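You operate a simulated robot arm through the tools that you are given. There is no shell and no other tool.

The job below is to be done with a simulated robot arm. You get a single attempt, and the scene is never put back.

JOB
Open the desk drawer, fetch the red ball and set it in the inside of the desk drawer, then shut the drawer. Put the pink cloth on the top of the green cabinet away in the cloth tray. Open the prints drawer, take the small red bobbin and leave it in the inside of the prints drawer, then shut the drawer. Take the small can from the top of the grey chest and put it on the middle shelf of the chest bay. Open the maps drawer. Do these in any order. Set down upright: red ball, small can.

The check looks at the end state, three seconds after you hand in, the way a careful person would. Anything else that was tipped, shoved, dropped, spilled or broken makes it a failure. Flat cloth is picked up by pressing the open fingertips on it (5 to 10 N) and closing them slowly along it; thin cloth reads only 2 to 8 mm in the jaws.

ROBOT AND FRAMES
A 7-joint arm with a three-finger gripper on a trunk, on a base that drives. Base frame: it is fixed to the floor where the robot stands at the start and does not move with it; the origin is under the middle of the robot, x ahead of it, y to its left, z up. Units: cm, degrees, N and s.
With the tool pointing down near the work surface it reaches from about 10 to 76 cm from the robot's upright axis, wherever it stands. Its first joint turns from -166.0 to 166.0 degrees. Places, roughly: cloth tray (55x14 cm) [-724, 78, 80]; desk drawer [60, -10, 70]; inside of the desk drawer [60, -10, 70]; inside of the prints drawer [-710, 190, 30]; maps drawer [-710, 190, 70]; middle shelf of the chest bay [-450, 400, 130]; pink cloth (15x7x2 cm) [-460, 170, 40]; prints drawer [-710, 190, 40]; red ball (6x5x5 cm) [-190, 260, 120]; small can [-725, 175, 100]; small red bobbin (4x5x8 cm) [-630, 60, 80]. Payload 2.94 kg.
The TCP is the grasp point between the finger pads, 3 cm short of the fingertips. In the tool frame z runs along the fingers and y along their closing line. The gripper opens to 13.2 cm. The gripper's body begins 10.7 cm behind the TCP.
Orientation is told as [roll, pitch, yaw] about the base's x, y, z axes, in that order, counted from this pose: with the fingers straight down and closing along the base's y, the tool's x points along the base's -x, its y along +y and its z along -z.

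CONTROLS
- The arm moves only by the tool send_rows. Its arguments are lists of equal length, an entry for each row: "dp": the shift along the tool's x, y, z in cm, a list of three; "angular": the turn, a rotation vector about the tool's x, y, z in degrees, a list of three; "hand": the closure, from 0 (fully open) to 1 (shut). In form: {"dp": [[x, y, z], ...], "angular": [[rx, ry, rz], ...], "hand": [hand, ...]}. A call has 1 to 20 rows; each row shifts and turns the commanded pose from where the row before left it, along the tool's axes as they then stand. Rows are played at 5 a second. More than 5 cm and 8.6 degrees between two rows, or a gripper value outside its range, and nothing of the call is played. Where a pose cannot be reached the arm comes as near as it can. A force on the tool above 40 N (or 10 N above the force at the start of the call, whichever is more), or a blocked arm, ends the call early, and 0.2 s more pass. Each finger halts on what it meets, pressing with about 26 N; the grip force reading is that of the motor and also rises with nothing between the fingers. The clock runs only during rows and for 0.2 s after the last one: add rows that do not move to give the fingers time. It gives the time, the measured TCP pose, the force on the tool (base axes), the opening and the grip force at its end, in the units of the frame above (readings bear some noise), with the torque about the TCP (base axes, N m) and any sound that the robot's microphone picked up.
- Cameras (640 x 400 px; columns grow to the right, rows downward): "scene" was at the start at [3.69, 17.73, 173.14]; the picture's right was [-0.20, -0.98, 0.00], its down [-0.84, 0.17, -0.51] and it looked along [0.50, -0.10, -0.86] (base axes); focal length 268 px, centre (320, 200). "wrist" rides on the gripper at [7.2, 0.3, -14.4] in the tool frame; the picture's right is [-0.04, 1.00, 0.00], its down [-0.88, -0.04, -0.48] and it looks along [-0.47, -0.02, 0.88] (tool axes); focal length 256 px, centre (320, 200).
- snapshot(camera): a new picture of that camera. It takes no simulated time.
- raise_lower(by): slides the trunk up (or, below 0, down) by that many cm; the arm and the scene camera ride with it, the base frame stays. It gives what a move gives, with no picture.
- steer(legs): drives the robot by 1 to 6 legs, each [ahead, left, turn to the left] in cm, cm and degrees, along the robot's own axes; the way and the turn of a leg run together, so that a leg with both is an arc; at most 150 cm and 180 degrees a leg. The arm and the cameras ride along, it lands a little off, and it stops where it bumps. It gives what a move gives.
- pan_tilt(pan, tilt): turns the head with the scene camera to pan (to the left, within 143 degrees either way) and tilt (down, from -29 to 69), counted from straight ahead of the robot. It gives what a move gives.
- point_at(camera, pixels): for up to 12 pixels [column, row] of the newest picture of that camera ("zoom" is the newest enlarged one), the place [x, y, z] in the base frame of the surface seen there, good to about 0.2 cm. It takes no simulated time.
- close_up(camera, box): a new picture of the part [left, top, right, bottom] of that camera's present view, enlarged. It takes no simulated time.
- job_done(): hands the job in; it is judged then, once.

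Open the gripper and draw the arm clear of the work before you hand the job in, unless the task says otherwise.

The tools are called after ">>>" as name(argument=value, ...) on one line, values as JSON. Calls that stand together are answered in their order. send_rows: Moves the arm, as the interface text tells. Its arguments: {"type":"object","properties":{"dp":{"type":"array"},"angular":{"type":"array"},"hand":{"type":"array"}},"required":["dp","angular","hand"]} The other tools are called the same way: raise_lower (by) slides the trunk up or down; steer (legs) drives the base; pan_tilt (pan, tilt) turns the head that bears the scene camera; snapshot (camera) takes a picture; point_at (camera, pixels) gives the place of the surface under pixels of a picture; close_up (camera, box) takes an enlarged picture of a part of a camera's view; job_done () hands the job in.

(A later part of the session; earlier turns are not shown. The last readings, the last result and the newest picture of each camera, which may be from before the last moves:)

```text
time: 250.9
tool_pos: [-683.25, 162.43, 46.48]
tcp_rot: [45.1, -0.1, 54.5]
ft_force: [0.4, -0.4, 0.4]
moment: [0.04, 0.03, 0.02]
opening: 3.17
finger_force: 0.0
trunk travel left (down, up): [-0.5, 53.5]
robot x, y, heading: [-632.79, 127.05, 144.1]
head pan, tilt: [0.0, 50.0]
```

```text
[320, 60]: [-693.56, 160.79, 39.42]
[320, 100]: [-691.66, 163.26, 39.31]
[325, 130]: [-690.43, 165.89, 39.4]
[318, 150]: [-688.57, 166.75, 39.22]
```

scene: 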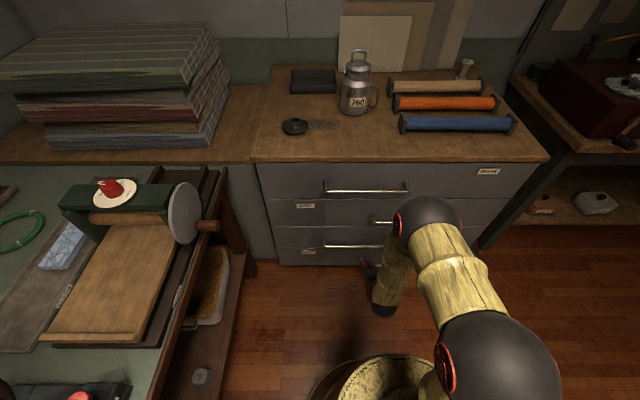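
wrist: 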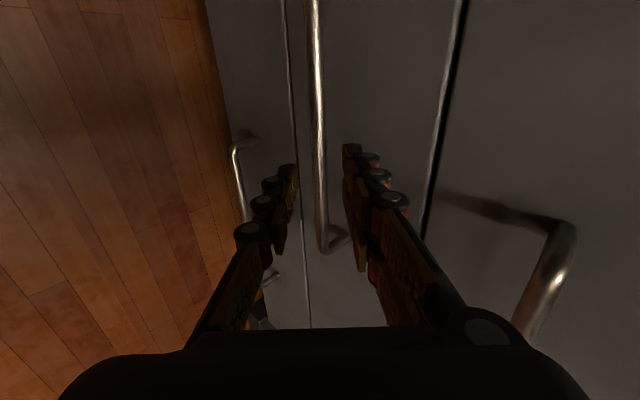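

The bar is centered between the fingers at column 320. I advance 9 cm and close.

>>> send_rows(dp=[[0, 0, 2.5], [0, 0, 2.5], [0, 0, 2.5], [0, 0, 1.4], [0, 0, 0]], angular=[[0, 0, 0], [0, 0, 0], [0, 0, 0], [0, 0, 0], [0, 0, 0]], hand=[0.76, 0.76, 0.76, 0.76, 0.76])

>>> close_up(camera="wrist", box=[220, 80, 420, 205])

```text
time: 252.1
tool_pos: [-688.38, 166.08, 40.07]
tcp_rot: [45.1, 0.0, 54.5]
ft_force: [0.5, 0.6, 0.3]
moment: [0.02, 0.0, -0.01]
opening: 3.18
finger_force: 0.2
trunk travel left (down, up): [-0.5, 53.5]
robot x, y, heading: [-632.54, 127.26, 144.2]
head pan, tilt: [0.0, 50.0]
```

```text
3.20 times, centred on (320, 142) of wrist
```

zoom: 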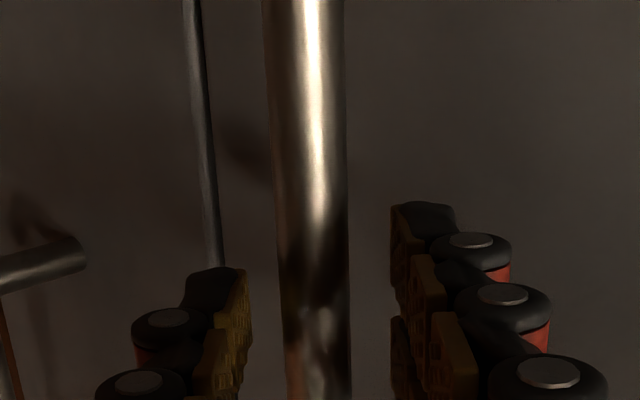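

The bar is between the fingertips. I grip and pull back 12 cm.

>>> send_rows(dp=[[0, 0, 0], [0, 0, 0], [0, 0, 0], [0, -0.5, -0.5], [0, -0.8, -0.8], [0, -1.0, -1.0], [0, -1.0, -1.0], [0, -1.0, -1.0], [0, -1.0, -1.0], [0, -1.0, -1.0], [0, -1.0, -1.0], [0, -1.0, -1.0], [0, 0, 0]], angular=[[0, 0, 0], [0, 0, 0], [0, 0, 0], [0, 0, 0], [0, 0, 0], [0, 0, 0], [0, 0, 0], [0, 0, 0], [0, 0, 0], [0, 0, 0], [0, 0, 0], [0, 0, 0], [0, 0, 0]], hand=[0.85, 0.95, 1, 1, 1, 1, 1, 1, 1, 1, 1, 1, 1])

>>> snapshot(camera="scene")

```text
time: 254.9
tool_pos: [-678.92, 159.09, 40.1]
tcp_rot: [45.0, 0.0, 54.7]
ft_force: [-10.5, -15.0, -14.9]
moment: [-0.72, 0.25, -0.02]
opening: 1.42
finger_force: 40.3
trunk travel left (down, up): [-0.5, 53.5]
robot x, y, heading: [-632.48, 126.87, 144.1]
head pan, tilt: [0.0, 50.0]
```

```text
taken
```

scene: 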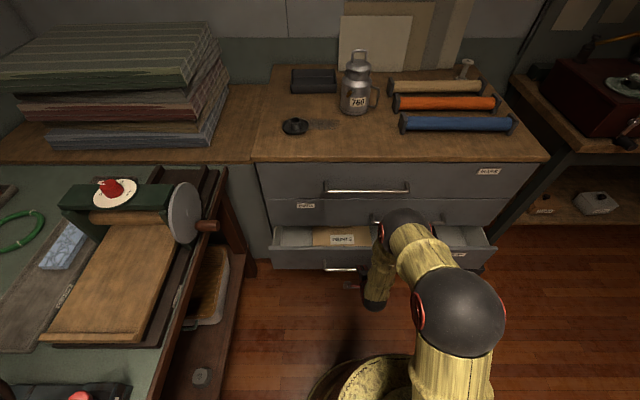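

The PRINTS drawer is coming out, 12 cm so far. I loosen and regrip to relieve the strain, then pull 10 cm more.

>>> send_rows(dp=[[0, 0, 0], [0, 0, 0], [0, 0, 0], [0, 0, 0], [0, -0.6, -0.6], [0, -1.0, -1.0], [0, -1.0, -1.0], [0, -1.0, -1.0], [0, -1.0, -1.0], [0, -1.0, -1.0], [0, -1.0, -1.0], [0, 0, 0]], angular=[[0, 0, 0], [0, 0, 0], [0, 0, 0], [0, 0, 0], [0, 0, 0], [0, 0, 0], [0, 0, 0], [0, 0, 0], [0, 0, 0], [0, 0, 0], [0, 0, 0], [0, 0, 0]], hand=[0.84, 0.82, 0.95, 1, 1, 1, 1, 1, 1, 1, 1, 1])

>>> snapshot(camera="scene")

```text
time: 257.5
tool_pos: [-671.15, 153.86, 40.17]
tcp_rot: [45.1, 0.0, 54.5]
ft_force: [-1.9, -3.3, -0.5]
moment: [-0.37, 0.22, -0.22]
opening: 1.43
finger_force: 40.8
trunk travel left (down, up): [-0.5, 53.5]
robot x, y, heading: [-632.59, 126.8, 144.1]
head pan, tilt: [0.0, 50.0]
```

```text
taken
```

scene: 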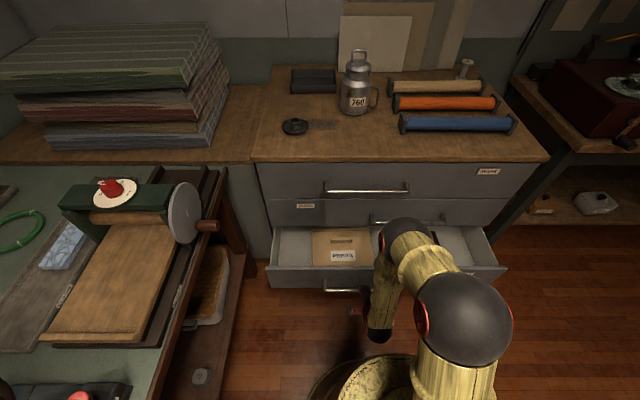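

The PRINTS drawer is about 21 cm open. I open the fingers, slip off the bar, and rise.

>>> send_rows(dp=[[0, 0, 0], [0, 0, 0], [0, 0, 0], [0, 0, -1.5], [0, 0, -1.5], [0, 0, -1.5], [0, 2, -2], [0, 3, -3], [0, 3, -3], [0, 3, -3], [0, 0, 0]], angular=[[0, 0, 0], [0, 0, 0], [0, 0, 0], [0, 0, 0], [0, 0, 0], [0, 0, 0], [0, 0, 0], [0, 0, 0], [0, 0, 0], [0, 0, 0], [0, 0, 0]], hand=[0.85, 0.76, 0.74, 0.74, 0.74, 0.74, 0.74, 0.74, 0.74, 0.74, 0.74])

>>> raise_lower(by=40)

>>> snapshot(camera="wrist")

>>> snapshot(camera="scene")

```text
time: 259.9
tool_pos: [-668.43, 151.85, 58.88]
tcp_rot: [45.1, 0.0, 54.5]
ft_force: [-0.2, -0.1, 0.4]
moment: [0.0, 0.0, 0.03]
opening: 3.42
finger_force: 0.1
trunk travel left (down, up): [-0.5, 53.5]
robot x, y, heading: [-632.92, 127.04, 144.0]
head pan, tilt: [0.0, 50.0]
```

```text
time: 263.7
tool_pos: [-668.47, 151.95, 98.79]
tcp_rot: [45.0, 0.0, 54.5]
ft_force: [0.3, 0.1, -0.6]
moment: [0.03, 0.02, -0.02]
opening: 3.42
finger_force: 0.0
trunk travel left (down, up): [-40.5, 13.5]
robot x, y, heading: [-632.93, 126.93, 144.0]
head pan, tilt: [0.0, 50.0]
```

```text
taken
```

wrist: 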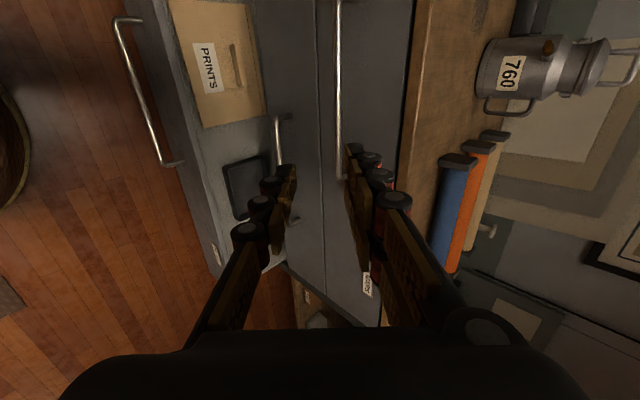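

```text
taken
```

scene: 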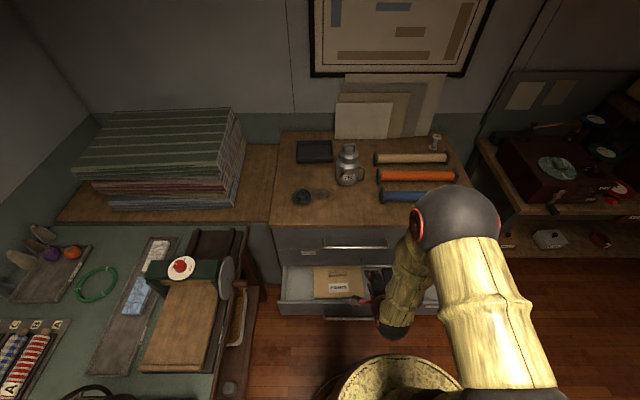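

The drawer holds a PRINTS folder and a dark slate, with free spaces. I set the hand vertical, back up 45 cm and turn left to face the bench for the bobbin.

>>> send_rows(dp=[[0, 0, 0], [0, 0, 0], [0, 0, 0], [0, 0, 0], [0, 0, 0], [0, 0, 0], [0, 0, -3], [0, 0, -3], [0, 0, -3], [0, 0, 0]], angular=[[7.5, 0, 0], [7.5, 0, 0], [7.5, 0, 0], [7.5, 0, 0], [7.5, 0, 0], [7.5, 0, 0], [0, 0, 0], [0, 0, 0], [0, 0, 0], [0, 0, 0]], hand=[0.7, 0.7, 0.65, 0.6, 0.55, 0.5, 0.45, 0.4, 0.4, 0.4])

>>> steer(legs=[[-46, -2, 0], [0, 0, 90.5]])

>>> pan_tilt(pan=0, tilt=50)

>>> snapshot(camera="scene")

>>> snapshot(camera="wrist")

```text
time: 265.9
tool_pos: [-668.62, 151.86, 107.8]
tcp_rot: [-0.1, 0.0, 54.4]
ft_force: [-0.2, 0.9, -0.5]
moment: [0.0, -0.03, -0.01]
opening: 7.9
finger_force: 0.1
trunk travel left (down, up): [-40.5, 13.5]
robot x, y, heading: [-633.13, 127.22, 144.0]
head pan, tilt: [0.0, 50.0]
```

```text
time: 272.5
tool_pos: [-619.28, 65.83, 107.79]
tcp_rot: [0.1, 0.0, 144.7]
ft_force: [-0.6, 0.6, -0.6]
moment: [0.02, 0.01, 0.02]
opening: 7.93
finger_force: 0.0
trunk travel left (down, up): [-40.5, 13.5]
robot x, y, heading: [-594.22, 101.78, -125.6]
head pan, tilt: [0.0, 50.0]
```

```text
time: 273.1
tool_pos: [-619.32, 65.77, 107.76]
tcp_rot: [0.2, -0.1, 144.7]
ft_force: [0.5, -0.2, -0.9]
moment: [0.01, 0.02, 0.01]
opening: 7.92
finger_force: 0.1
trunk travel left (down, up): [-40.5, 13.5]
robot x, y, heading: [-594.46, 101.43, -125.6]
head pan, tilt: [0.0, 50.0]
```

```text
taken
```

scene: 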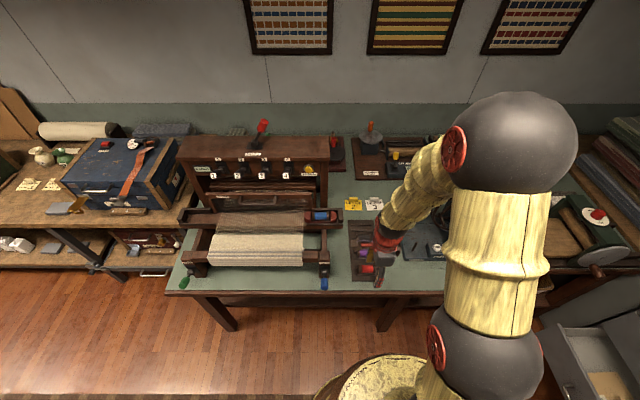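

```text
taken
```

wrist: 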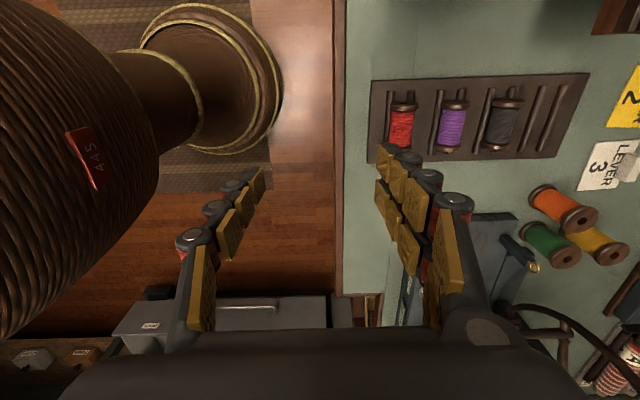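

The wrist picture shows the red bobbin at (402,128) lying along the image vertical, with the purple one at (453,128). I query exact points.

>>> close_up(camera="wrist", box=[360, 70, 520, 170])

>>> point_at(camera="zoom", pixels=[[165, 230], [165, 145], [160, 300], [125, 230], [208, 230], [372, 235], [330, 235], [165, 160], [250, 230], [60, 230], [165, 200], [165, 260]])

```text
4.00 times, centred on (440, 120) of wrist
```

zoom: 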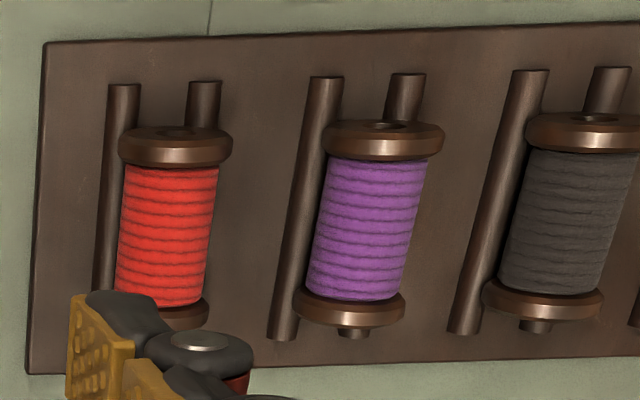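

```text
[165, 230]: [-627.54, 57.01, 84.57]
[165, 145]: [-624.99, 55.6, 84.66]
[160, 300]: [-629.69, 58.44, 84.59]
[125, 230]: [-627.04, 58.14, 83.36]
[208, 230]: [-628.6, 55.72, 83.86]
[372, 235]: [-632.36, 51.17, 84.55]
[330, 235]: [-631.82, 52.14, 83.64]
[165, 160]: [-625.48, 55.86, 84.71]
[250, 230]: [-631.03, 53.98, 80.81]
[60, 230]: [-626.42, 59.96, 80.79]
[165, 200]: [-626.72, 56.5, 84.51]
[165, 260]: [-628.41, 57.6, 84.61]
```

The red bobbin's center is about (-627.4,57.0), z 82.7, with the purple one 7.6 cm away. I narrow the opening to 6.4 cm and move above it.

>>> send_rows(dp=[[-0.5, 4, 0], [-0.5, 4, 0], [-0.5, 3.86, 0], [0, 0, 3], [0, 0, 3], [0, 0, 0]], angular=[[0, 0, 0], [0, 0, 0], [0, 0, 0], [0, 0, 0], [0, 0, 0], [0, 0, 0]], hand=[0.45, 0.5, 0.515, 0.515, 0.515, 0.515])

>>> snapshot(camera="wrist")

>>> close_up(camera="wrist", box=[220, 60, 420, 185])

>>> point_at(camera="zoom", pixels=[[320, 200], [320, 150], [320, 250], [290, 200], [350, 200], [320, 120], [320, 290]])

```text
time: 274.5
tool_pos: [-627.42, 56.81, 101.89]
tcp_rot: [0.1, 0.1, 144.7]
ft_force: [0.1, -0.3, 0.0]
moment: [-0.01, 0.0, 0.0]
opening: 6.38
finger_force: 0.0
trunk travel left (down, up): [-40.5, 13.5]
robot x, y, heading: [-594.9, 101.74, -126.2]
head pan, tilt: [0.0, 50.0]
```

```text
taken
```

wrist: 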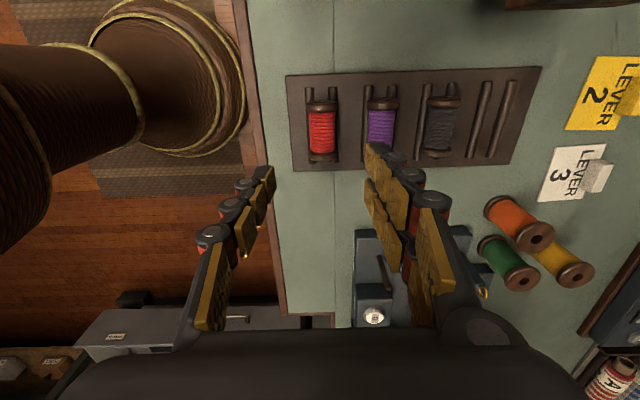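

```text
3.20 times, centred on (320, 122) of wrist
```

zoom: 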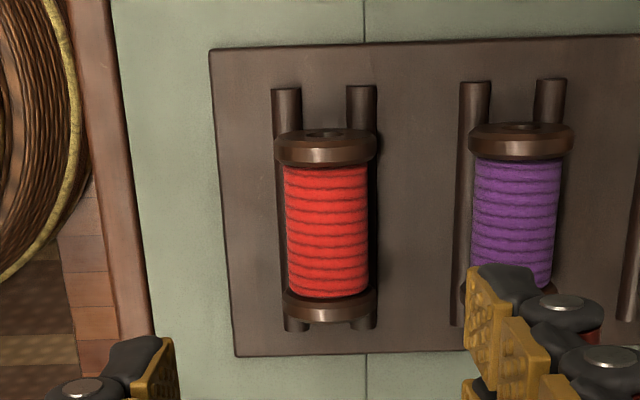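

```text
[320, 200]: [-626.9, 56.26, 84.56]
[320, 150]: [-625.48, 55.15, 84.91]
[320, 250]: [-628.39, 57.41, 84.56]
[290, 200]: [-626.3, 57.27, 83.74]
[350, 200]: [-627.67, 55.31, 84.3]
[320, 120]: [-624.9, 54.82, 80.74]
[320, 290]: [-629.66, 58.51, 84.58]
```

The bobbin is centered between fingers. I descend to z 85.2 so the fingertips reach its middle.

>>> send_rows(dp=[[0, 0.1, 3], [0, 0, 3], [0, 0, 3], [0, 0, 3], [0, 0, 2.5], [0, 0, 0]], angular=[[0, 0, 0], [0, 0, 0], [0, 0, 0], [0, 0, 0], [0, 0, 0], [0, 0, 0]], hand=[0.515, 0.515, 0.515, 0.515, 0.515, 0.515])

>>> close_up(camera="wrist", box=[220, 110, 420, 235])

```text
time: 275.9
tool_pos: [-627.63, 56.92, 87.36]
tcp_rot: [0.1, 0.0, 144.6]
ft_force: [-0.7, -0.1, 0.0]
moment: [-0.02, 0.05, -0.02]
opening: 6.4
finger_force: 0.1
trunk travel left (down, up): [-40.5, 13.5]
robot x, y, heading: [-594.57, 101.53, -125.8]
head pan, tilt: [0.0, 50.0]
```

```text
3.20 times, centred on (320, 172) of wrist
```

zoom: 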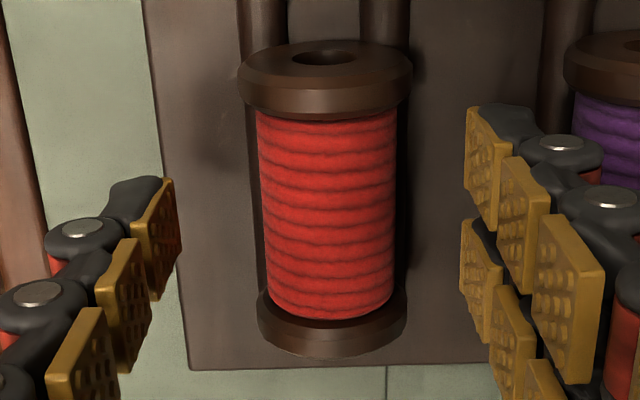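

The fingers straddle the bobbin with the purple one outside. I go down 2.1 cm and close gently.

>>> send_rows(dp=[[0, 0, 1.2], [0, 0, 0.9], [0, 0, 0], [0, 0, 0], [0, 0, 0], [0, 0, 0], [0, 0, 0]], angular=[[0, 0, 0], [0, 0, 0], [0, 0, 0], [0, 0, 0], [0, 0, 0], [0, 0, 0], [0, 0, 0]], hand=[0.515, 0.515, 0.515, 0.65, 0.75, 0.85, 0.85])

>>> close_up(camera="wrist", box=[220, 110, 420, 235])

```text
time: 277.5
tool_pos: [-627.58, 56.84, 85.42]
tcp_rot: [0.2, 0.0, 144.7]
ft_force: [-1.0, -1.9, 2.0]
moment: [-0.12, 0.0, -0.04]
opening: 3.31
finger_force: 25.8
trunk travel left (down, up): [-40.5, 13.5]
robot x, y, heading: [-594.48, 101.67, -126.0]
head pan, tilt: [0.0, 50.0]
```

```text
3.20 times, centred on (320, 172) of wrist
```

zoom: 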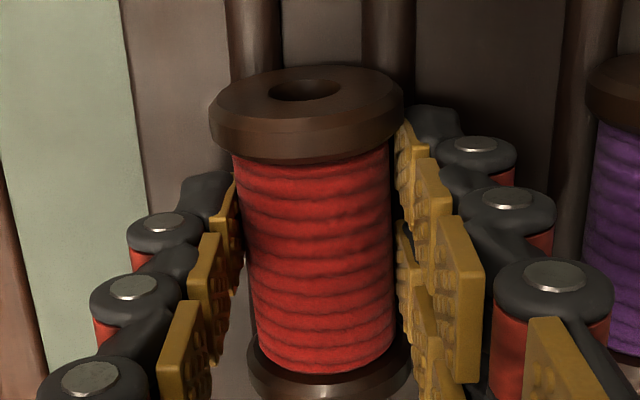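

The bobbin is gripped at 3.3 cm. I lift it straight up 22 cm.

>>> send_rows(dp=[[0, 0, -1], [0, 0, -2], [0, 0, -3], [0, 0, -4], [0, 0, -4], [0, 0, -4], [0, 0, -4], [0, 0, 0]], angular=[[0, 0, 0], [0, 0, 0], [0, 0, 0], [0, 0, 0], [0, 0, 0], [0, 0, 0], [0, 0, 0], [0, 0, 0]], hand=[0.85, 0.85, 0.85, 0.85, 0.85, 0.85, 0.85, 0.85])

>>> snapshot(camera="wrist")

```text
time: 279.3
tool_pos: [-627.37, 56.82, 107.22]
tcp_rot: [0.0, 0.1, 144.6]
ft_force: [0.2, -0.1, -1.0]
moment: [-0.02, 0.01, 0.02]
opening: 3.31
finger_force: 25.9
trunk travel left (down, up): [-40.5, 13.5]
robot x, y, heading: [-594.51, 101.36, -125.5]
head pan, tilt: [0.0, 50.0]
```

```text
taken
```

wrist: 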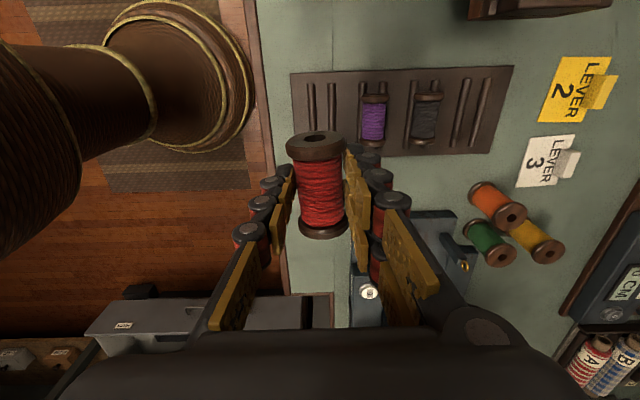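

The bobbin is held. I pull the hand back 17 cm toward the robot before turning to the chest.

>>> send_rows(dp=[[0, -4, 0], [0, -4, 0], [0, -4, 0], [0, -4, 0], [0, -1.5, 0], [0, 0, 0]], angular=[[0, 0, 0], [0, 0, 0], [0, 0, 0], [0, 0, 0], [0, 0, 0], [0, 0, 0]], hand=[0.85, 0.85, 0.85, 0.85, 0.85, 0.85])

>>> steer(legs=[[-4, 0, 0], [0, 0, -90]])

>>> pan_tilt(pan=0, tilt=55)

>>> snapshot(camera="scene")

```text
time: 280.7
tool_pos: [-617.47, 71.14, 107.31]
tcp_rot: [0.1, -0.1, 144.7]
ft_force: [0.0, -1.1, 0.0]
moment: [-0.02, 0.0, 0.01]
opening: 3.3
finger_force: 26.5
trunk travel left (down, up): [-40.5, 13.5]
robot x, y, heading: [-594.29, 101.55, -125.4]
head pan, tilt: [0.0, 50.0]
```

```text
time: 285.4
tool_pos: [-622.5, 127.78, 107.27]
tcp_rot: [0.1, 0.2, 54.5]
ft_force: [0.4, -0.4, -0.6]
moment: [-0.02, 0.06, -0.02]
opening: 3.33
finger_force: 25.6
trunk travel left (down, up): [-40.5, 13.5]
robot x, y, heading: [-592.16, 104.81, 143.7]
head pan, tilt: [0.0, 50.0]
```

```text
time: 286.1
tool_pos: [-622.55, 127.86, 107.19]
tcp_rot: [0.1, 0.0, 54.5]
ft_force: [-0.7, 0.2, -0.7]
moment: [0.05, -0.02, 0.01]
opening: 3.32
finger_force: 26.4
trunk travel left (down, up): [-40.5, 13.5]
robot x, y, heading: [-592.07, 104.89, 144.4]
head pan, tilt: [0.0, 55.0]
```

```text
taken
```

scene: 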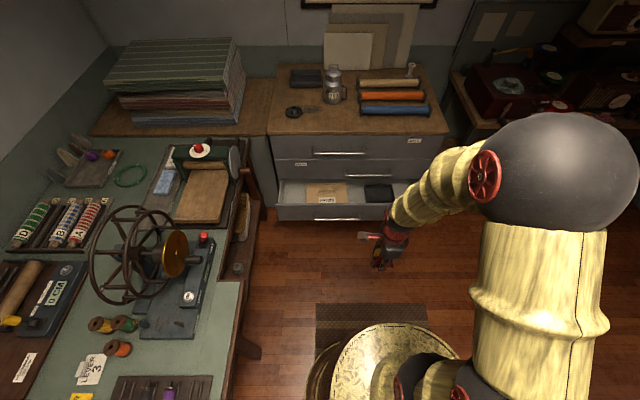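

The open drawer is visible with the folder at (327,192) and slate at (378,192). I zoom and query the free spots.

>>> close_up(camera="scene", box=[260, 150, 440, 230])

>>> point_at(camera="zoom", pixels=[[120, 155], [300, 150], [340, 130], [420, 150], [380, 190], [75, 130], [75, 190], [240, 210], [150, 205], [160, 130], [130, 185], [100, 225]])

```text
3.56 times, centred on (350, 190) of scene
```

zoom: 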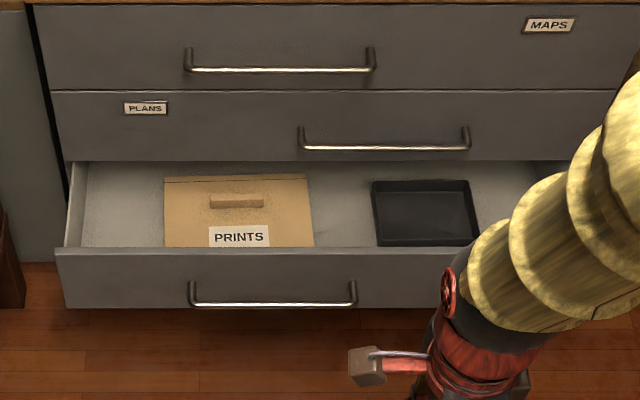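

```text
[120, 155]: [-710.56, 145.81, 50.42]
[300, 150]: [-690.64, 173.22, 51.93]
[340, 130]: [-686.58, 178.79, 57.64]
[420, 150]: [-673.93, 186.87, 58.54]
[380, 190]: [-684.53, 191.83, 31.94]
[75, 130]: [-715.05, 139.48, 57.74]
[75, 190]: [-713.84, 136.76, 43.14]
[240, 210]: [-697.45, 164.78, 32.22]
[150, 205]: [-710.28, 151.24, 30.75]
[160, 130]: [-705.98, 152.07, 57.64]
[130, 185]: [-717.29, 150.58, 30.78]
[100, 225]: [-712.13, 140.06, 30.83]
```

>>> point_at(camera="zoom", pixels=[[122, 212], [122, 230], [160, 212], [90, 212], [75, 230], [122, 252], [122, 246], [122, 180], [60, 252], [85, 180]])

```text
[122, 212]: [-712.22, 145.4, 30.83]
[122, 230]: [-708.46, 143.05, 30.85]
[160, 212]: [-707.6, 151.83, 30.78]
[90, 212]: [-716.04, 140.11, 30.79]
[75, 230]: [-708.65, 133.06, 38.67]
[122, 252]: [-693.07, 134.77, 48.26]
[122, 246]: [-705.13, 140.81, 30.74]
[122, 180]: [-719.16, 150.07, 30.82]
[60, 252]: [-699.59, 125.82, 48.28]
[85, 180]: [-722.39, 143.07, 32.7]
```

The free floor left of the folder spans 16 cm; the target spot is (-703.1,139.5). I drive 56 cm ahead and 13 cm left, staying clear of the bench.

>>> steer(legs=[[56, 13, 0]])

>>> snapshot(camera="scene")

```text
time: 289.4
tool_pos: [-675.7, 150.64, 107.19]
tcp_rot: [0.2, 0.0, 54.4]
ft_force: [-0.7, 0.0, -1.0]
moment: [-0.04, -0.01, 0.02]
opening: 3.31
finger_force: 25.9
trunk travel left (down, up): [-40.5, 13.5]
robot x, y, heading: [-645.68, 127.44, 143.7]
head pan, tilt: [0.0, 55.0]
```

```text
taken
```

scene: 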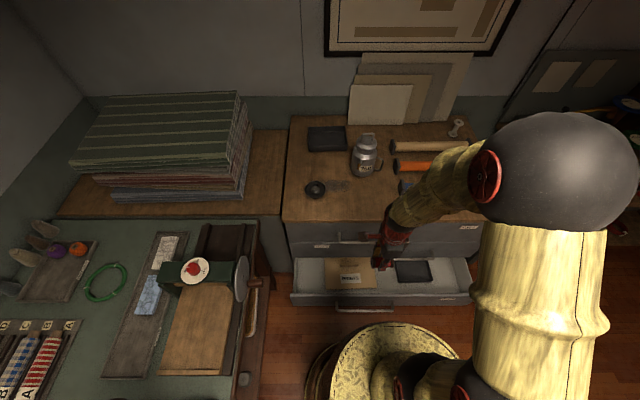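

I check how close the press's crank handle and bench edge are to my descent column.

>>> point_at(camera="scene", pixels=[[258, 283], [243, 270], [252, 310], [258, 250], [270, 255], [285, 262], [293, 275], [240, 350], [296, 298], [283, 220]])

```text
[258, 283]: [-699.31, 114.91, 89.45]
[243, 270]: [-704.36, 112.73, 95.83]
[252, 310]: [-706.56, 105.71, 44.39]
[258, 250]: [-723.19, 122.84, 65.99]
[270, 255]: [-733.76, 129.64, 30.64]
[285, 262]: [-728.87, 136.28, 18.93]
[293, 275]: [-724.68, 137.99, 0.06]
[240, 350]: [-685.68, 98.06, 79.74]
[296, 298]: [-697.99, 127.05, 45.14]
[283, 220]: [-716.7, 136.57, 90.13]
```

The crank handle is 15 cm away from the descent column, which is fine. I move the hand left 25 and forward 15.8 cm over the spot.

>>> send_rows(dp=[[3.13, 1.97, 0], [3.13, 1.97, 0], [3.13, 1.97, 0], [3.13, 1.97, 0], [3.13, 1.97, 0], [3.13, 1.97, 0], [3.13, 1.97, 0], [3.1, 2.0, 0], [0, 0, 0]], angular=[[0, 0, 0], [0, 0, 0], [0, 0, 0], [0, 0, 0], [0, 0, 0], [0, 0, 0], [0, 0, 0], [0, 0, 0], [0, 0, 0]], hand=[0.85, 0.85, 0.85, 0.85, 0.85, 0.85, 0.85, 0.85, 0.85])

>>> snapshot(camera="wrist")

>>> snapshot(camera="scene")

```text
time: 291.4
tool_pos: [-703.29, 139.34, 107.2]
tcp_rot: [0.2, 0.1, 54.5]
ft_force: [0.6, -0.9, -0.2]
moment: [-0.02, -0.01, -0.02]
opening: 3.32
finger_force: 25.9
trunk travel left (down, up): [-40.5, 13.5]
robot x, y, heading: [-645.49, 127.26, 144.1]
head pan, tilt: [0.0, 55.0]
```

```text
taken
```

wrist: 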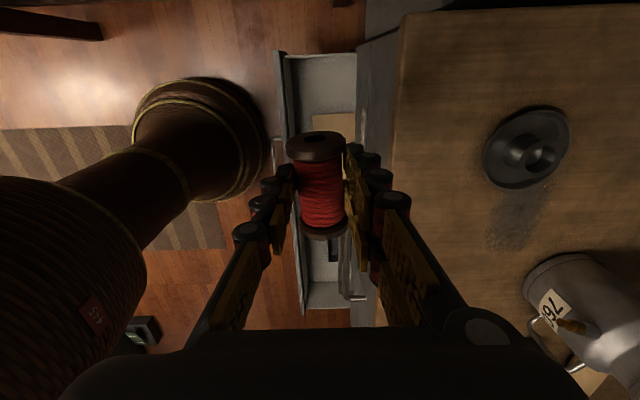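

```text
taken
```

scene: 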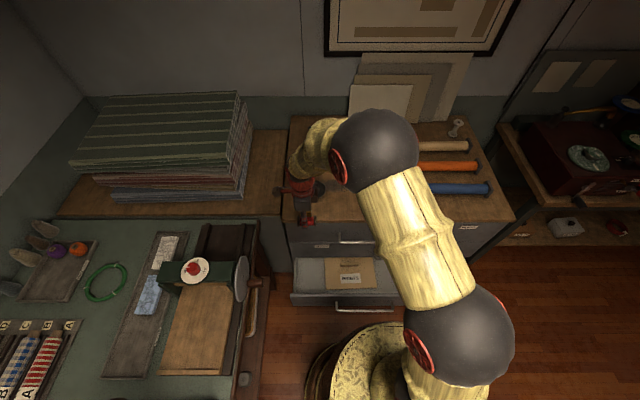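

The arm's elbow ball appears over the chest in this view. I query where it really is before lowering the trunk.

>>> point_at(camera="scene", pixels=[[375, 150], [340, 140], [315, 135], [400, 180], [300, 180], [305, 215], [375, 190], [420, 230]])

```text
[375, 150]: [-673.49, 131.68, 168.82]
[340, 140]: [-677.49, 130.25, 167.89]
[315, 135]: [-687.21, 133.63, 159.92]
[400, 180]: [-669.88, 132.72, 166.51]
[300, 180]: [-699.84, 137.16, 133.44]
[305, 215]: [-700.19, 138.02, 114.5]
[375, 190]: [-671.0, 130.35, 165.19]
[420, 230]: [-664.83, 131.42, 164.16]
```

The elbow is in front of the chest (m −622), so the column is free. I lower the trunk by 40 cm and look again.

>>> raise_lower(by=-40)

>>> snapshot(camera="wrist")

>>> snapshot(camera="scene")

```text
time: 295.2
tool_pos: [-703.27, 139.47, 67.26]
tcp_rot: [0.1, -0.1, 54.4]
ft_force: [0.9, 0.8, -0.8]
moment: [0.0, -0.01, -0.01]
opening: 3.34
finger_force: 26.2
trunk travel left (down, up): [-0.5, 53.5]
robot x, y, heading: [-645.65, 127.16, 143.9]
head pan, tilt: [0.0, 55.0]
```

```text
taken
```

wrist: 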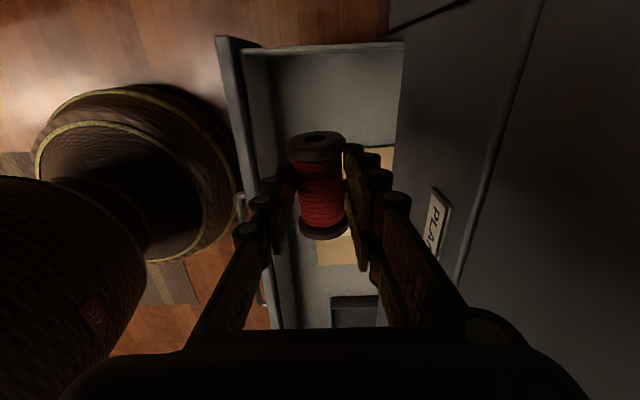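

```text
taken
```

scene: 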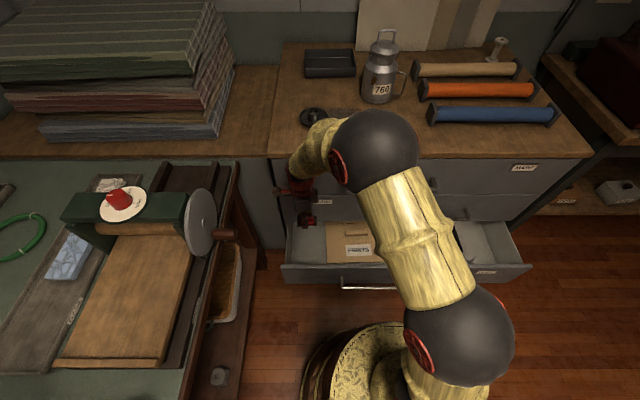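

The point below the bobbin is free floor left of the folder. I descend 29 cm, then check.

>>> send_rows(dp=[[0, 0, 3], [0, 0, 3], [0, 0, 3], [0, 0, 3], [0, 0, 3], [0, 0, 3], [0, 0, 3], [0, 0, 3], [0, 0, 0]], angular=[[0, 0, 0], [0, 0, 0], [0, 0, 0], [0, 0, 0], [0, 0, 0], [0, 0, 0], [0, 0, 0], [0, 0, 0], [0, 0, 0]], hand=[0.85, 0.85, 0.85, 0.85, 0.85, 0.85, 0.85, 0.85, 0.85])

>>> snapshot(camera="wrist")

>>> snapshot(camera="scene")

```text
time: 297.2
tool_pos: [-703.3, 139.47, 43.13]
tcp_rot: [0.1, 0.0, 54.4]
ft_force: [0.8, -0.2, 0.5]
moment: [0.0, 0.0, -0.01]
opening: 3.31
finger_force: 26.4
trunk travel left (down, up): [-0.5, 53.5]
robot x, y, heading: [-645.44, 127.52, 144.0]
head pan, tilt: [0.0, 55.0]
```

```text
taken
```

wrist: 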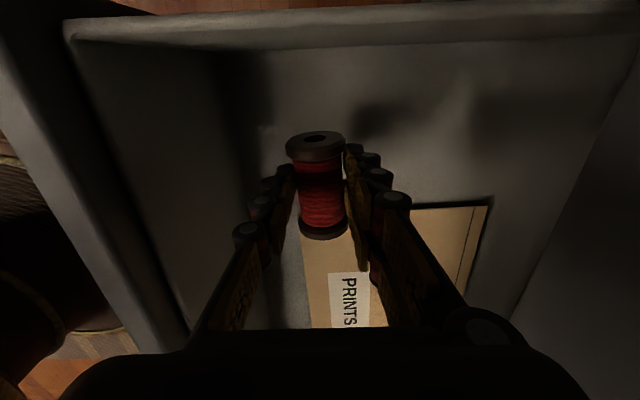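

```text
taken
```

scene: 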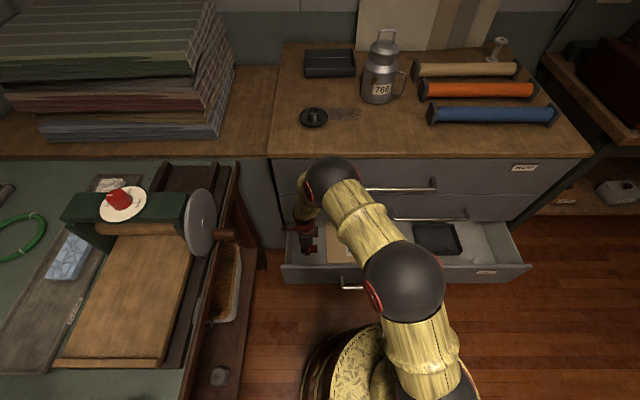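

All is clear; the bobbin hangs over the free floor. I lower 6.5 cm and then by small steps until it touches.

>>> send_rows(dp=[[0, 0, 2], [0, 0, 2], [0, 0, 1.5], [0, 0, 1], [0, 0, 0]], angular=[[0, 0, 0], [0, 0, 0], [0, 0, 0], [0, 0, 0], [0, 0, 0]], hand=[0.85, 0.85, 0.85, 0.85, 0.85])

>>> send_rows(dp=[[0, 0, 0.3], [0, 0, 0.3], [0, 0, 0.3], [0, 0, 0]], angular=[[0, 0, 0], [0, 0, 0], [0, 0, 0], [0, 0, 0]], hand=[0.85, 0.85, 0.85, 0.85])

```text
time: 298.4
tool_pos: [-703.35, 139.43, 36.75]
tcp_rot: [0.1, -0.1, 54.3]
ft_force: [-0.3, -0.1, -0.6]
moment: [0.03, 0.01, 0.03]
opening: 3.29
finger_force: 25.8
trunk travel left (down, up): [-0.5, 53.5]
robot x, y, heading: [-645.86, 127.45, 143.8]
head pan, tilt: [0.0, 55.0]
```

```text
time: 299.4
tool_pos: [-703.33, 139.49, 35.79]
tcp_rot: [0.1, 0.0, 54.3]
ft_force: [-0.2, -0.2, -0.9]
moment: [0.0, 0.02, 0.0]
opening: 3.3
finger_force: 25.2
trunk travel left (down, up): [-0.5, 53.5]
robot x, y, heading: [-645.57, 127.47, 144.1]
head pan, tilt: [0.0, 55.0]
```

No contact yet at z 35.8. I continue in 0.2 cm steps.

>>> send_rows(dp=[[0, 0, 0.2], [0, 0, 0.2], [0, 0, 0.2], [0, 0, 0]], angular=[[0, 0, 0], [0, 0, 0], [0, 0, 0], [0, 0, 0]], hand=[0.85, 0.85, 0.85, 0.85])

```text
time: 300.4
tool_pos: [-703.25, 139.36, 35.21]
tcp_rot: [0.1, 0.0, 54.3]
ft_force: [1.3, -0.6, 6.3]
moment: [0.25, -0.28, -0.07]
opening: 3.36
finger_force: 25.9
trunk travel left (down, up): [-0.5, 53.5]
robot x, y, heading: [-645.59, 127.53, 143.9]
head pan, tilt: [0.0, 55.0]
```

Contact is felt (6 N). I open the fingers gently and rise.

>>> send_rows(dp=[[0, 0, 0.1], [0, 0, 0], [0, 0, 0], [0, 0, 0], [0, 0, 0], [0, 0, -1], [0, 0, -2], [0, 0, -3], [0, 0, -3], [0, 0, 0]], angular=[[0, 0, 0], [0, 0, 0], [0, 0, 0], [0, 0, 0], [0, 0, 0], [0, 0, 0], [0, 0, 0], [0, 0, 0], [0, 0, 0], [0, 0, 0]], hand=[0.8, 0.72, 0.65, 0.58, 0.54, 0.54, 0.54, 0.54, 0.54, 0.54])

>>> snapshot(camera="wrist")

```text
time: 302.6
tool_pos: [-703.23, 139.4, 44.16]
tcp_rot: [0.2, 0.0, 54.4]
ft_force: [-0.9, -0.2, 0.3]
moment: [-0.02, 0.04, 0.0]
opening: 6.07
finger_force: 0.0
trunk travel left (down, up): [-0.5, 53.5]
robot x, y, heading: [-645.29, 127.54, 144.0]
head pan, tilt: [0.0, 55.0]
```

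```text
taken
```

wrist: 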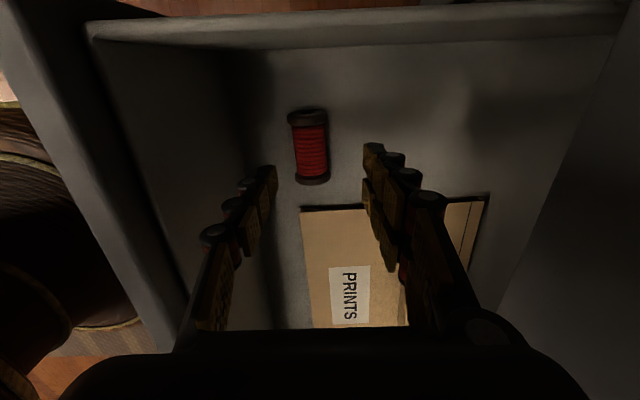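

The bobbin lies on the drawer floor beside the folder. I rise 20 cm, back the base 12 cm, and turn the hand for pushing the bar.

>>> send_rows(dp=[[0, 0, -4], [0, 0, -4], [0, 0, -4], [0, 0, -4], [0, 0, -4], [0, 0, 0]], angular=[[0, 0, 0], [0, 0, 0], [0, 0, 0], [0, 0, 0], [0, 0, 0], [0, 0, 0]], hand=[0.54, 0.54, 0.54, 0.54, 0.54, 0.54])

>>> steer(legs=[[-13, 0, 0]])

>>> send_rows(dp=[[-3.5, -1.2, 0], [-3.5, -1.2, 0], [-3.5, -1.2, 0], [-3.5, -1.2, 0], [-3.5, -1.2, 0], [-3.5, -1.2, 0], [-3.5, -1.2, 0], [0, 0, 0], [0, 0, 0], [0, 0, 0], [0, 0, 0], [0, 0, 0], [0, 0, 0], [0, 0, 0], [0, 0, 0], [0, 0, 0], [0, 0, 0], [0, 0, 0], [0, 0, 0]], angular=[[0, 0, 0], [0, 0, 0], [0, 0, 0], [0, 0, 0], [0, 0, 0], [0, 0, 0], [0, 0, 0], [0, 0, -8.2], [0, 0, -8.2], [0, 0, -8.2], [0, 0, -8.2], [0, 0, -8.2], [0, 0, -8.2], [0, 0, -8.2], [0, 0, -8.2], [0, 0, -8.2], [0, 0, -8.2], [0, 0, -8.0], [0, 0, 0]], hand=[0.54, 0.54, 0.54, 0.54, 0.54, 0.54, 0.54, 0.54, 0.54, 0.54, 0.54, 0.54, 0.54, 0.54, 0.54, 0.54, 0.54, 0.54, 0.54])

>>> snapshot(camera="wrist")

```text
time: 304.0
tool_pos: [-703.09, 139.41, 64.15]
tcp_rot: [0.1, 0.1, 54.5]
ft_force: [-0.4, -0.4, 0.9]
moment: [-0.01, -0.02, 0.0]
opening: 6.06
finger_force: 0.1
trunk travel left (down, up): [-0.5, 53.5]
robot x, y, heading: [-645.63, 127.78, 144.0]
head pan, tilt: [0.0, 55.0]
```

```text
time: 305.3
tool_pos: [-692.54, 131.63, 64.03]
tcp_rot: [0.2, 0.0, 54.4]
ft_force: [1.7, -0.3, -0.7]
moment: [0.02, -0.02, 0.01]
opening: 6.08
finger_force: 0.1
trunk travel left (down, up): [-0.5, 53.5]
robot x, y, heading: [-635.16, 119.82, 143.9]
head pan, tilt: [0.0, 55.0]
```

```text
time: 309.3
tool_pos: [-671.47, 146.76, 63.94]
tcp_rot: [0.0, -0.1, 144.5]
ft_force: [0.0, -0.3, 0.4]
moment: [0.02, -0.01, 0.01]
opening: 6.08
finger_force: 0.1
trunk travel left (down, up): [-0.5, 53.5]
robot x, y, heading: [-635.12, 120.02, 143.9]
head pan, tilt: [0.0, 55.0]
```

```text
taken
```

wrist: 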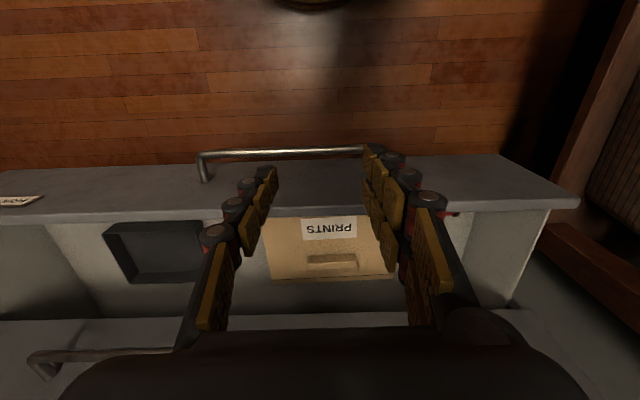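

>>> point_at(camera="wrist", pixels=[[300, 154], [240, 156], [350, 150], [300, 205], [300, 190], [205, 155]])

```text
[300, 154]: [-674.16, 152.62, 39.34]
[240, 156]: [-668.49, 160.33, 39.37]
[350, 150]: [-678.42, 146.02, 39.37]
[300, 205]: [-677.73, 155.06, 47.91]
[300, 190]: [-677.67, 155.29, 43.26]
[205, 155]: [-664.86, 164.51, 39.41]
```

The bar lies 4 cm ahead at z 39. I shift 5 cm right to its middle and descend to z 39.6.

>>> send_rows(dp=[[0, -2.5, 2], [0, -2.5, 3], [0, 0, 4], [0, 0, 4], [0, 0, 4], [0, 0, 4], [0, 0, 3.3], [0, 0, 0]], angular=[[0, 0, 0], [0, 0, 0], [0, 0, 0], [0, 0, 0], [0, 0, 0], [0, 0, 0], [0, 0, 0], [0, 0, 0]], hand=[0.54, 0.54, 0.54, 0.54, 0.54, 0.54, 0.54, 0.54])

>>> snapshot(camera="wrist")

```text
time: 311.1
tool_pos: [-668.53, 150.93, 39.78]
tcp_rot: [0.0, 0.0, 144.4]
ft_force: [-0.2, 0.3, -0.4]
moment: [-0.02, 0.01, 0.01]
opening: 6.07
finger_force: 0.1
trunk travel left (down, up): [-0.5, 53.5]
robot x, y, heading: [-634.95, 120.08, 144.0]
head pan, tilt: [0.0, 55.0]
```

```text
taken
```

wrist: 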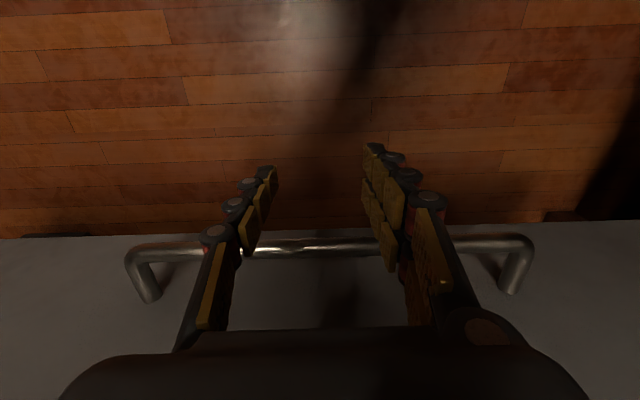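

The two fingers face the bar. I push slowly forward.

>>> send_rows(dp=[[-0.7, 0, 0], [-0.9, 0, 0], [-1.0, 0, 0], [-1.1, 0, 0], [-1.1, 0, 0], [-1.1, 0, 0], [-1.1, 0, 0], [-1.1, 0, 0], [-1.1, 0, 0], [-1.1, 0, 0], [-1.1, 0, 0], [-1.1, 0, 0], [-1.1, 0, 0], [-1.1, 0, 0], [-1.1, 0, 0], [-1.1, 0, 0], [-1.1, 0, 0], [-1.0, 0, 0], [-0.9, 0, 0], [0, 0, 0]], angular=[[0, 0, 0], [0, 0, 0], [0, 0, 0], [0, 0, 0], [0, 0, 0], [0, 0, 0], [0, 0, 0], [0, 0, 0], [0, 0, 0], [0, 0, 0], [0, 0, 0], [0, 0, 0], [0, 0, 0], [0, 0, 0], [0, 0, 0], [0, 0, 0], [0, 0, 0], [0, 0, 0], [0, 0, 0], [0, 0, 0]], hand=[0.54, 0.54, 0.54, 0.54, 0.54, 0.54, 0.54, 0.54, 0.54, 0.54, 0.54, 0.54, 0.54, 0.54, 0.54, 0.54, 0.54, 0.54, 0.54, 0.54])

>>> snapshot(camera="wrist")

```text
time: 315.3
tool_pos: [-684.89, 162.34, 39.8]
tcp_rot: [0.0, 0.0, 144.4]
ft_force: [-0.4, -0.3, -0.3]
moment: [-0.02, -0.04, 0.02]
opening: 6.07
finger_force: 0.0
trunk travel left (down, up): [-0.5, 53.5]
robot x, y, heading: [-635.18, 119.62, 143.8]
head pan, tilt: [0.0, 55.0]
```

```text
taken
```

wrist: 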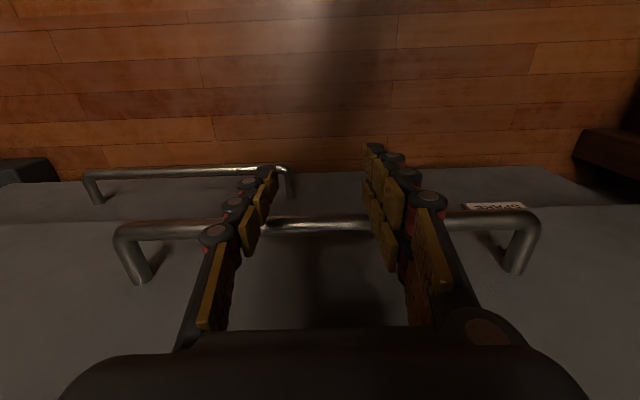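

Nearly shut. I push the rest in small steps till the stop.

>>> send_rows(dp=[[-0.7, 0, 0], [-0.7, 0, 0], [-0.6, 0, 0], [-0.5, 0, 0], [-0.4, 0, 0], [-0.3, 0, 0], [-0.3, 0, 0], [-0.3, 0, 0], [0, 0, 0]], angular=[[0, 0, 0], [0, 0, 0], [0, 0, 0], [0, 0, 0], [0, 0, 0], [0, 0, 0], [0, 0, 0], [0, 0, 0], [0, 0, 0]], hand=[0.54, 0.54, 0.54, 0.54, 0.54, 0.54, 0.54, 0.54, 0.54])

>>> snapshot(camera="wrist")

>>> point_at(camera="wrist", pixels=[[310, 222], [310, 300], [180, 225], [440, 218], [310, 270]])

```text
time: 317.3
tool_pos: [-687.5, 164.37, 39.67]
tcp_rot: [0.0, 0.4, 144.3]
ft_force: [21.0, -14.1, 6.4]
moment: [-0.32, 0.11, 0.8]
opening: 6.15
finger_force: 0.5
trunk travel left (down, up): [-0.5, 53.5]
robot x, y, heading: [-634.94, 119.54, 143.9]
head pan, tilt: [0.0, 55.0]
```

```text
taken
```

wrist: 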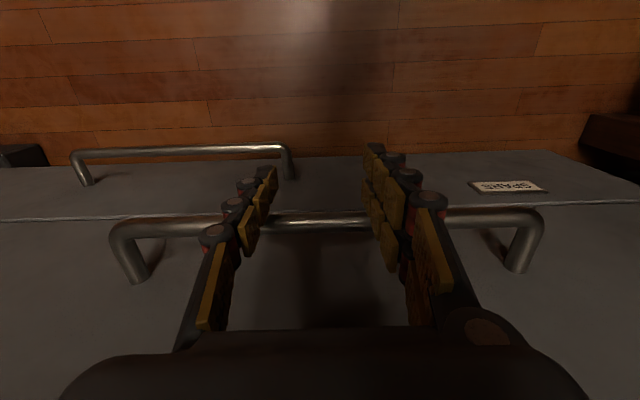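

```text
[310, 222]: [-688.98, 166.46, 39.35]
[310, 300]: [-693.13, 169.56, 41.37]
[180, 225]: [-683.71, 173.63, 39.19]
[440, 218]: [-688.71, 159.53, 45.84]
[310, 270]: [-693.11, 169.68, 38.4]
```

The PRINTS bar and face are at their shut positions again. I back the hand off and raise it to look at the can on the chest's top.

>>> send_rows(dp=[[2, 0, 0], [3, 0, 0], [4, 0, 0], [4, 0, -2], [0, 0, -4], [0, 0, -4], [0, 0, -4], [0, 0, 0]], angular=[[0, 0, 0], [0, 0, 0], [0, 0, 0], [0, 0, 0], [0, 0, 0], [0, 0, 0], [0, 0, 0], [0, 0, 0]], hand=[0.54, 0.54, 0.54, 0.54, 0.54, 0.54, 0.54, 0.54])

>>> raise_lower(by=50)

>>> pan_tilt(pan=5, tilt=40)

>>> snapshot(camera="scene")

>>> close_up(camera="scene", box=[280, 100, 440, 200])

```text
time: 319.1
tool_pos: [-677.26, 157.04, 53.93]
tcp_rot: [0.0, 0.0, 144.3]
ft_force: [0.9, 0.3, 0.1]
moment: [0.01, 0.01, 0.01]
opening: 6.06
finger_force: 0.0
trunk travel left (down, up): [-0.5, 53.5]
robot x, y, heading: [-634.78, 119.9, 143.9]
head pan, tilt: [0.0, 55.0]
```

```text
refused: 50 is not a number from -40 to 40
```

```text
time: 319.9
tool_pos: [-677.23, 157.12, 53.78]
tcp_rot: [-0.1, -0.1, 144.4]
ft_force: [0.2, 0.9, -0.1]
moment: [0.01, -0.01, 0.0]
opening: 6.08
finger_force: 0.2
trunk travel left (down, up): [-0.5, 53.5]
robot x, y, heading: [-634.67, 119.94, 143.9]
head pan, tilt: [5.0, 40.0]
```

```text
taken
```

scene: 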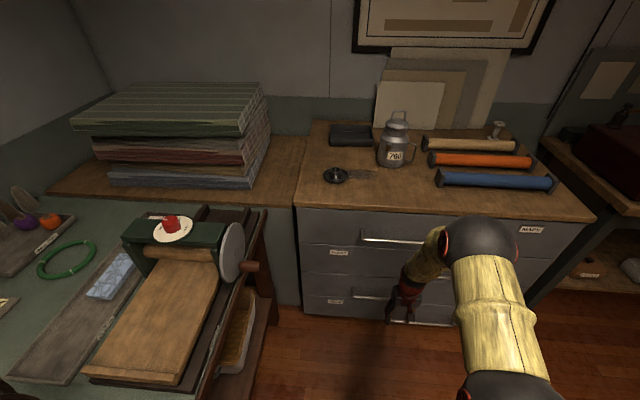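

```text
4.00 times, centred on (360, 150) of scene
```

zoom: 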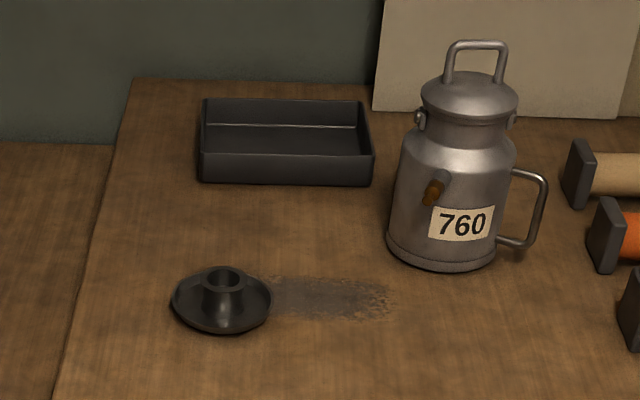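

The can has a side handle on the right, a corked spout on the left front and a loop on its lid. I query its dimensions.

>>> point_at(camera="zoom", pixels=[[450, 180], [395, 215], [510, 215], [440, 265], [445, 90], [475, 45], [475, 80], [540, 200], [500, 240], [432, 192], [222, 275], [460, 130]])

>>> point_at(camera="zoom", pixels=[[398, 170], [512, 150], [505, 165], [530, 245], [540, 180], [410, 240], [490, 260], [465, 115], [425, 110], [508, 110], [580, 180], [600, 240]])

```text
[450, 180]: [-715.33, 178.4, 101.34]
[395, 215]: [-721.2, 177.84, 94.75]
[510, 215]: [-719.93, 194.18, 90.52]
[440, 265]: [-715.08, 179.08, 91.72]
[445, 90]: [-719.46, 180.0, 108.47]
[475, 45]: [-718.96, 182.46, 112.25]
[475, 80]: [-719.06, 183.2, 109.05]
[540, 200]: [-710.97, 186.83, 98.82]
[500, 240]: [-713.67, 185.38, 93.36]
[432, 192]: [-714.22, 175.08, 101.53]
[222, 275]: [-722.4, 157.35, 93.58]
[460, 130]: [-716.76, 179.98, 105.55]
```

```text
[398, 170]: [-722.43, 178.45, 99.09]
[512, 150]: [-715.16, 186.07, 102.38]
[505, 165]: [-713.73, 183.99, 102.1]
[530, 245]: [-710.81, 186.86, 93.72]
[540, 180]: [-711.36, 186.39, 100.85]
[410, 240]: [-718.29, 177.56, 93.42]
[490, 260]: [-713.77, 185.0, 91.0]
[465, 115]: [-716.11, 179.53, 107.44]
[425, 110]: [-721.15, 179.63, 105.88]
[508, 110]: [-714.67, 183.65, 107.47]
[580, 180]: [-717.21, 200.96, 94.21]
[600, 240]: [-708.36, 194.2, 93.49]
```

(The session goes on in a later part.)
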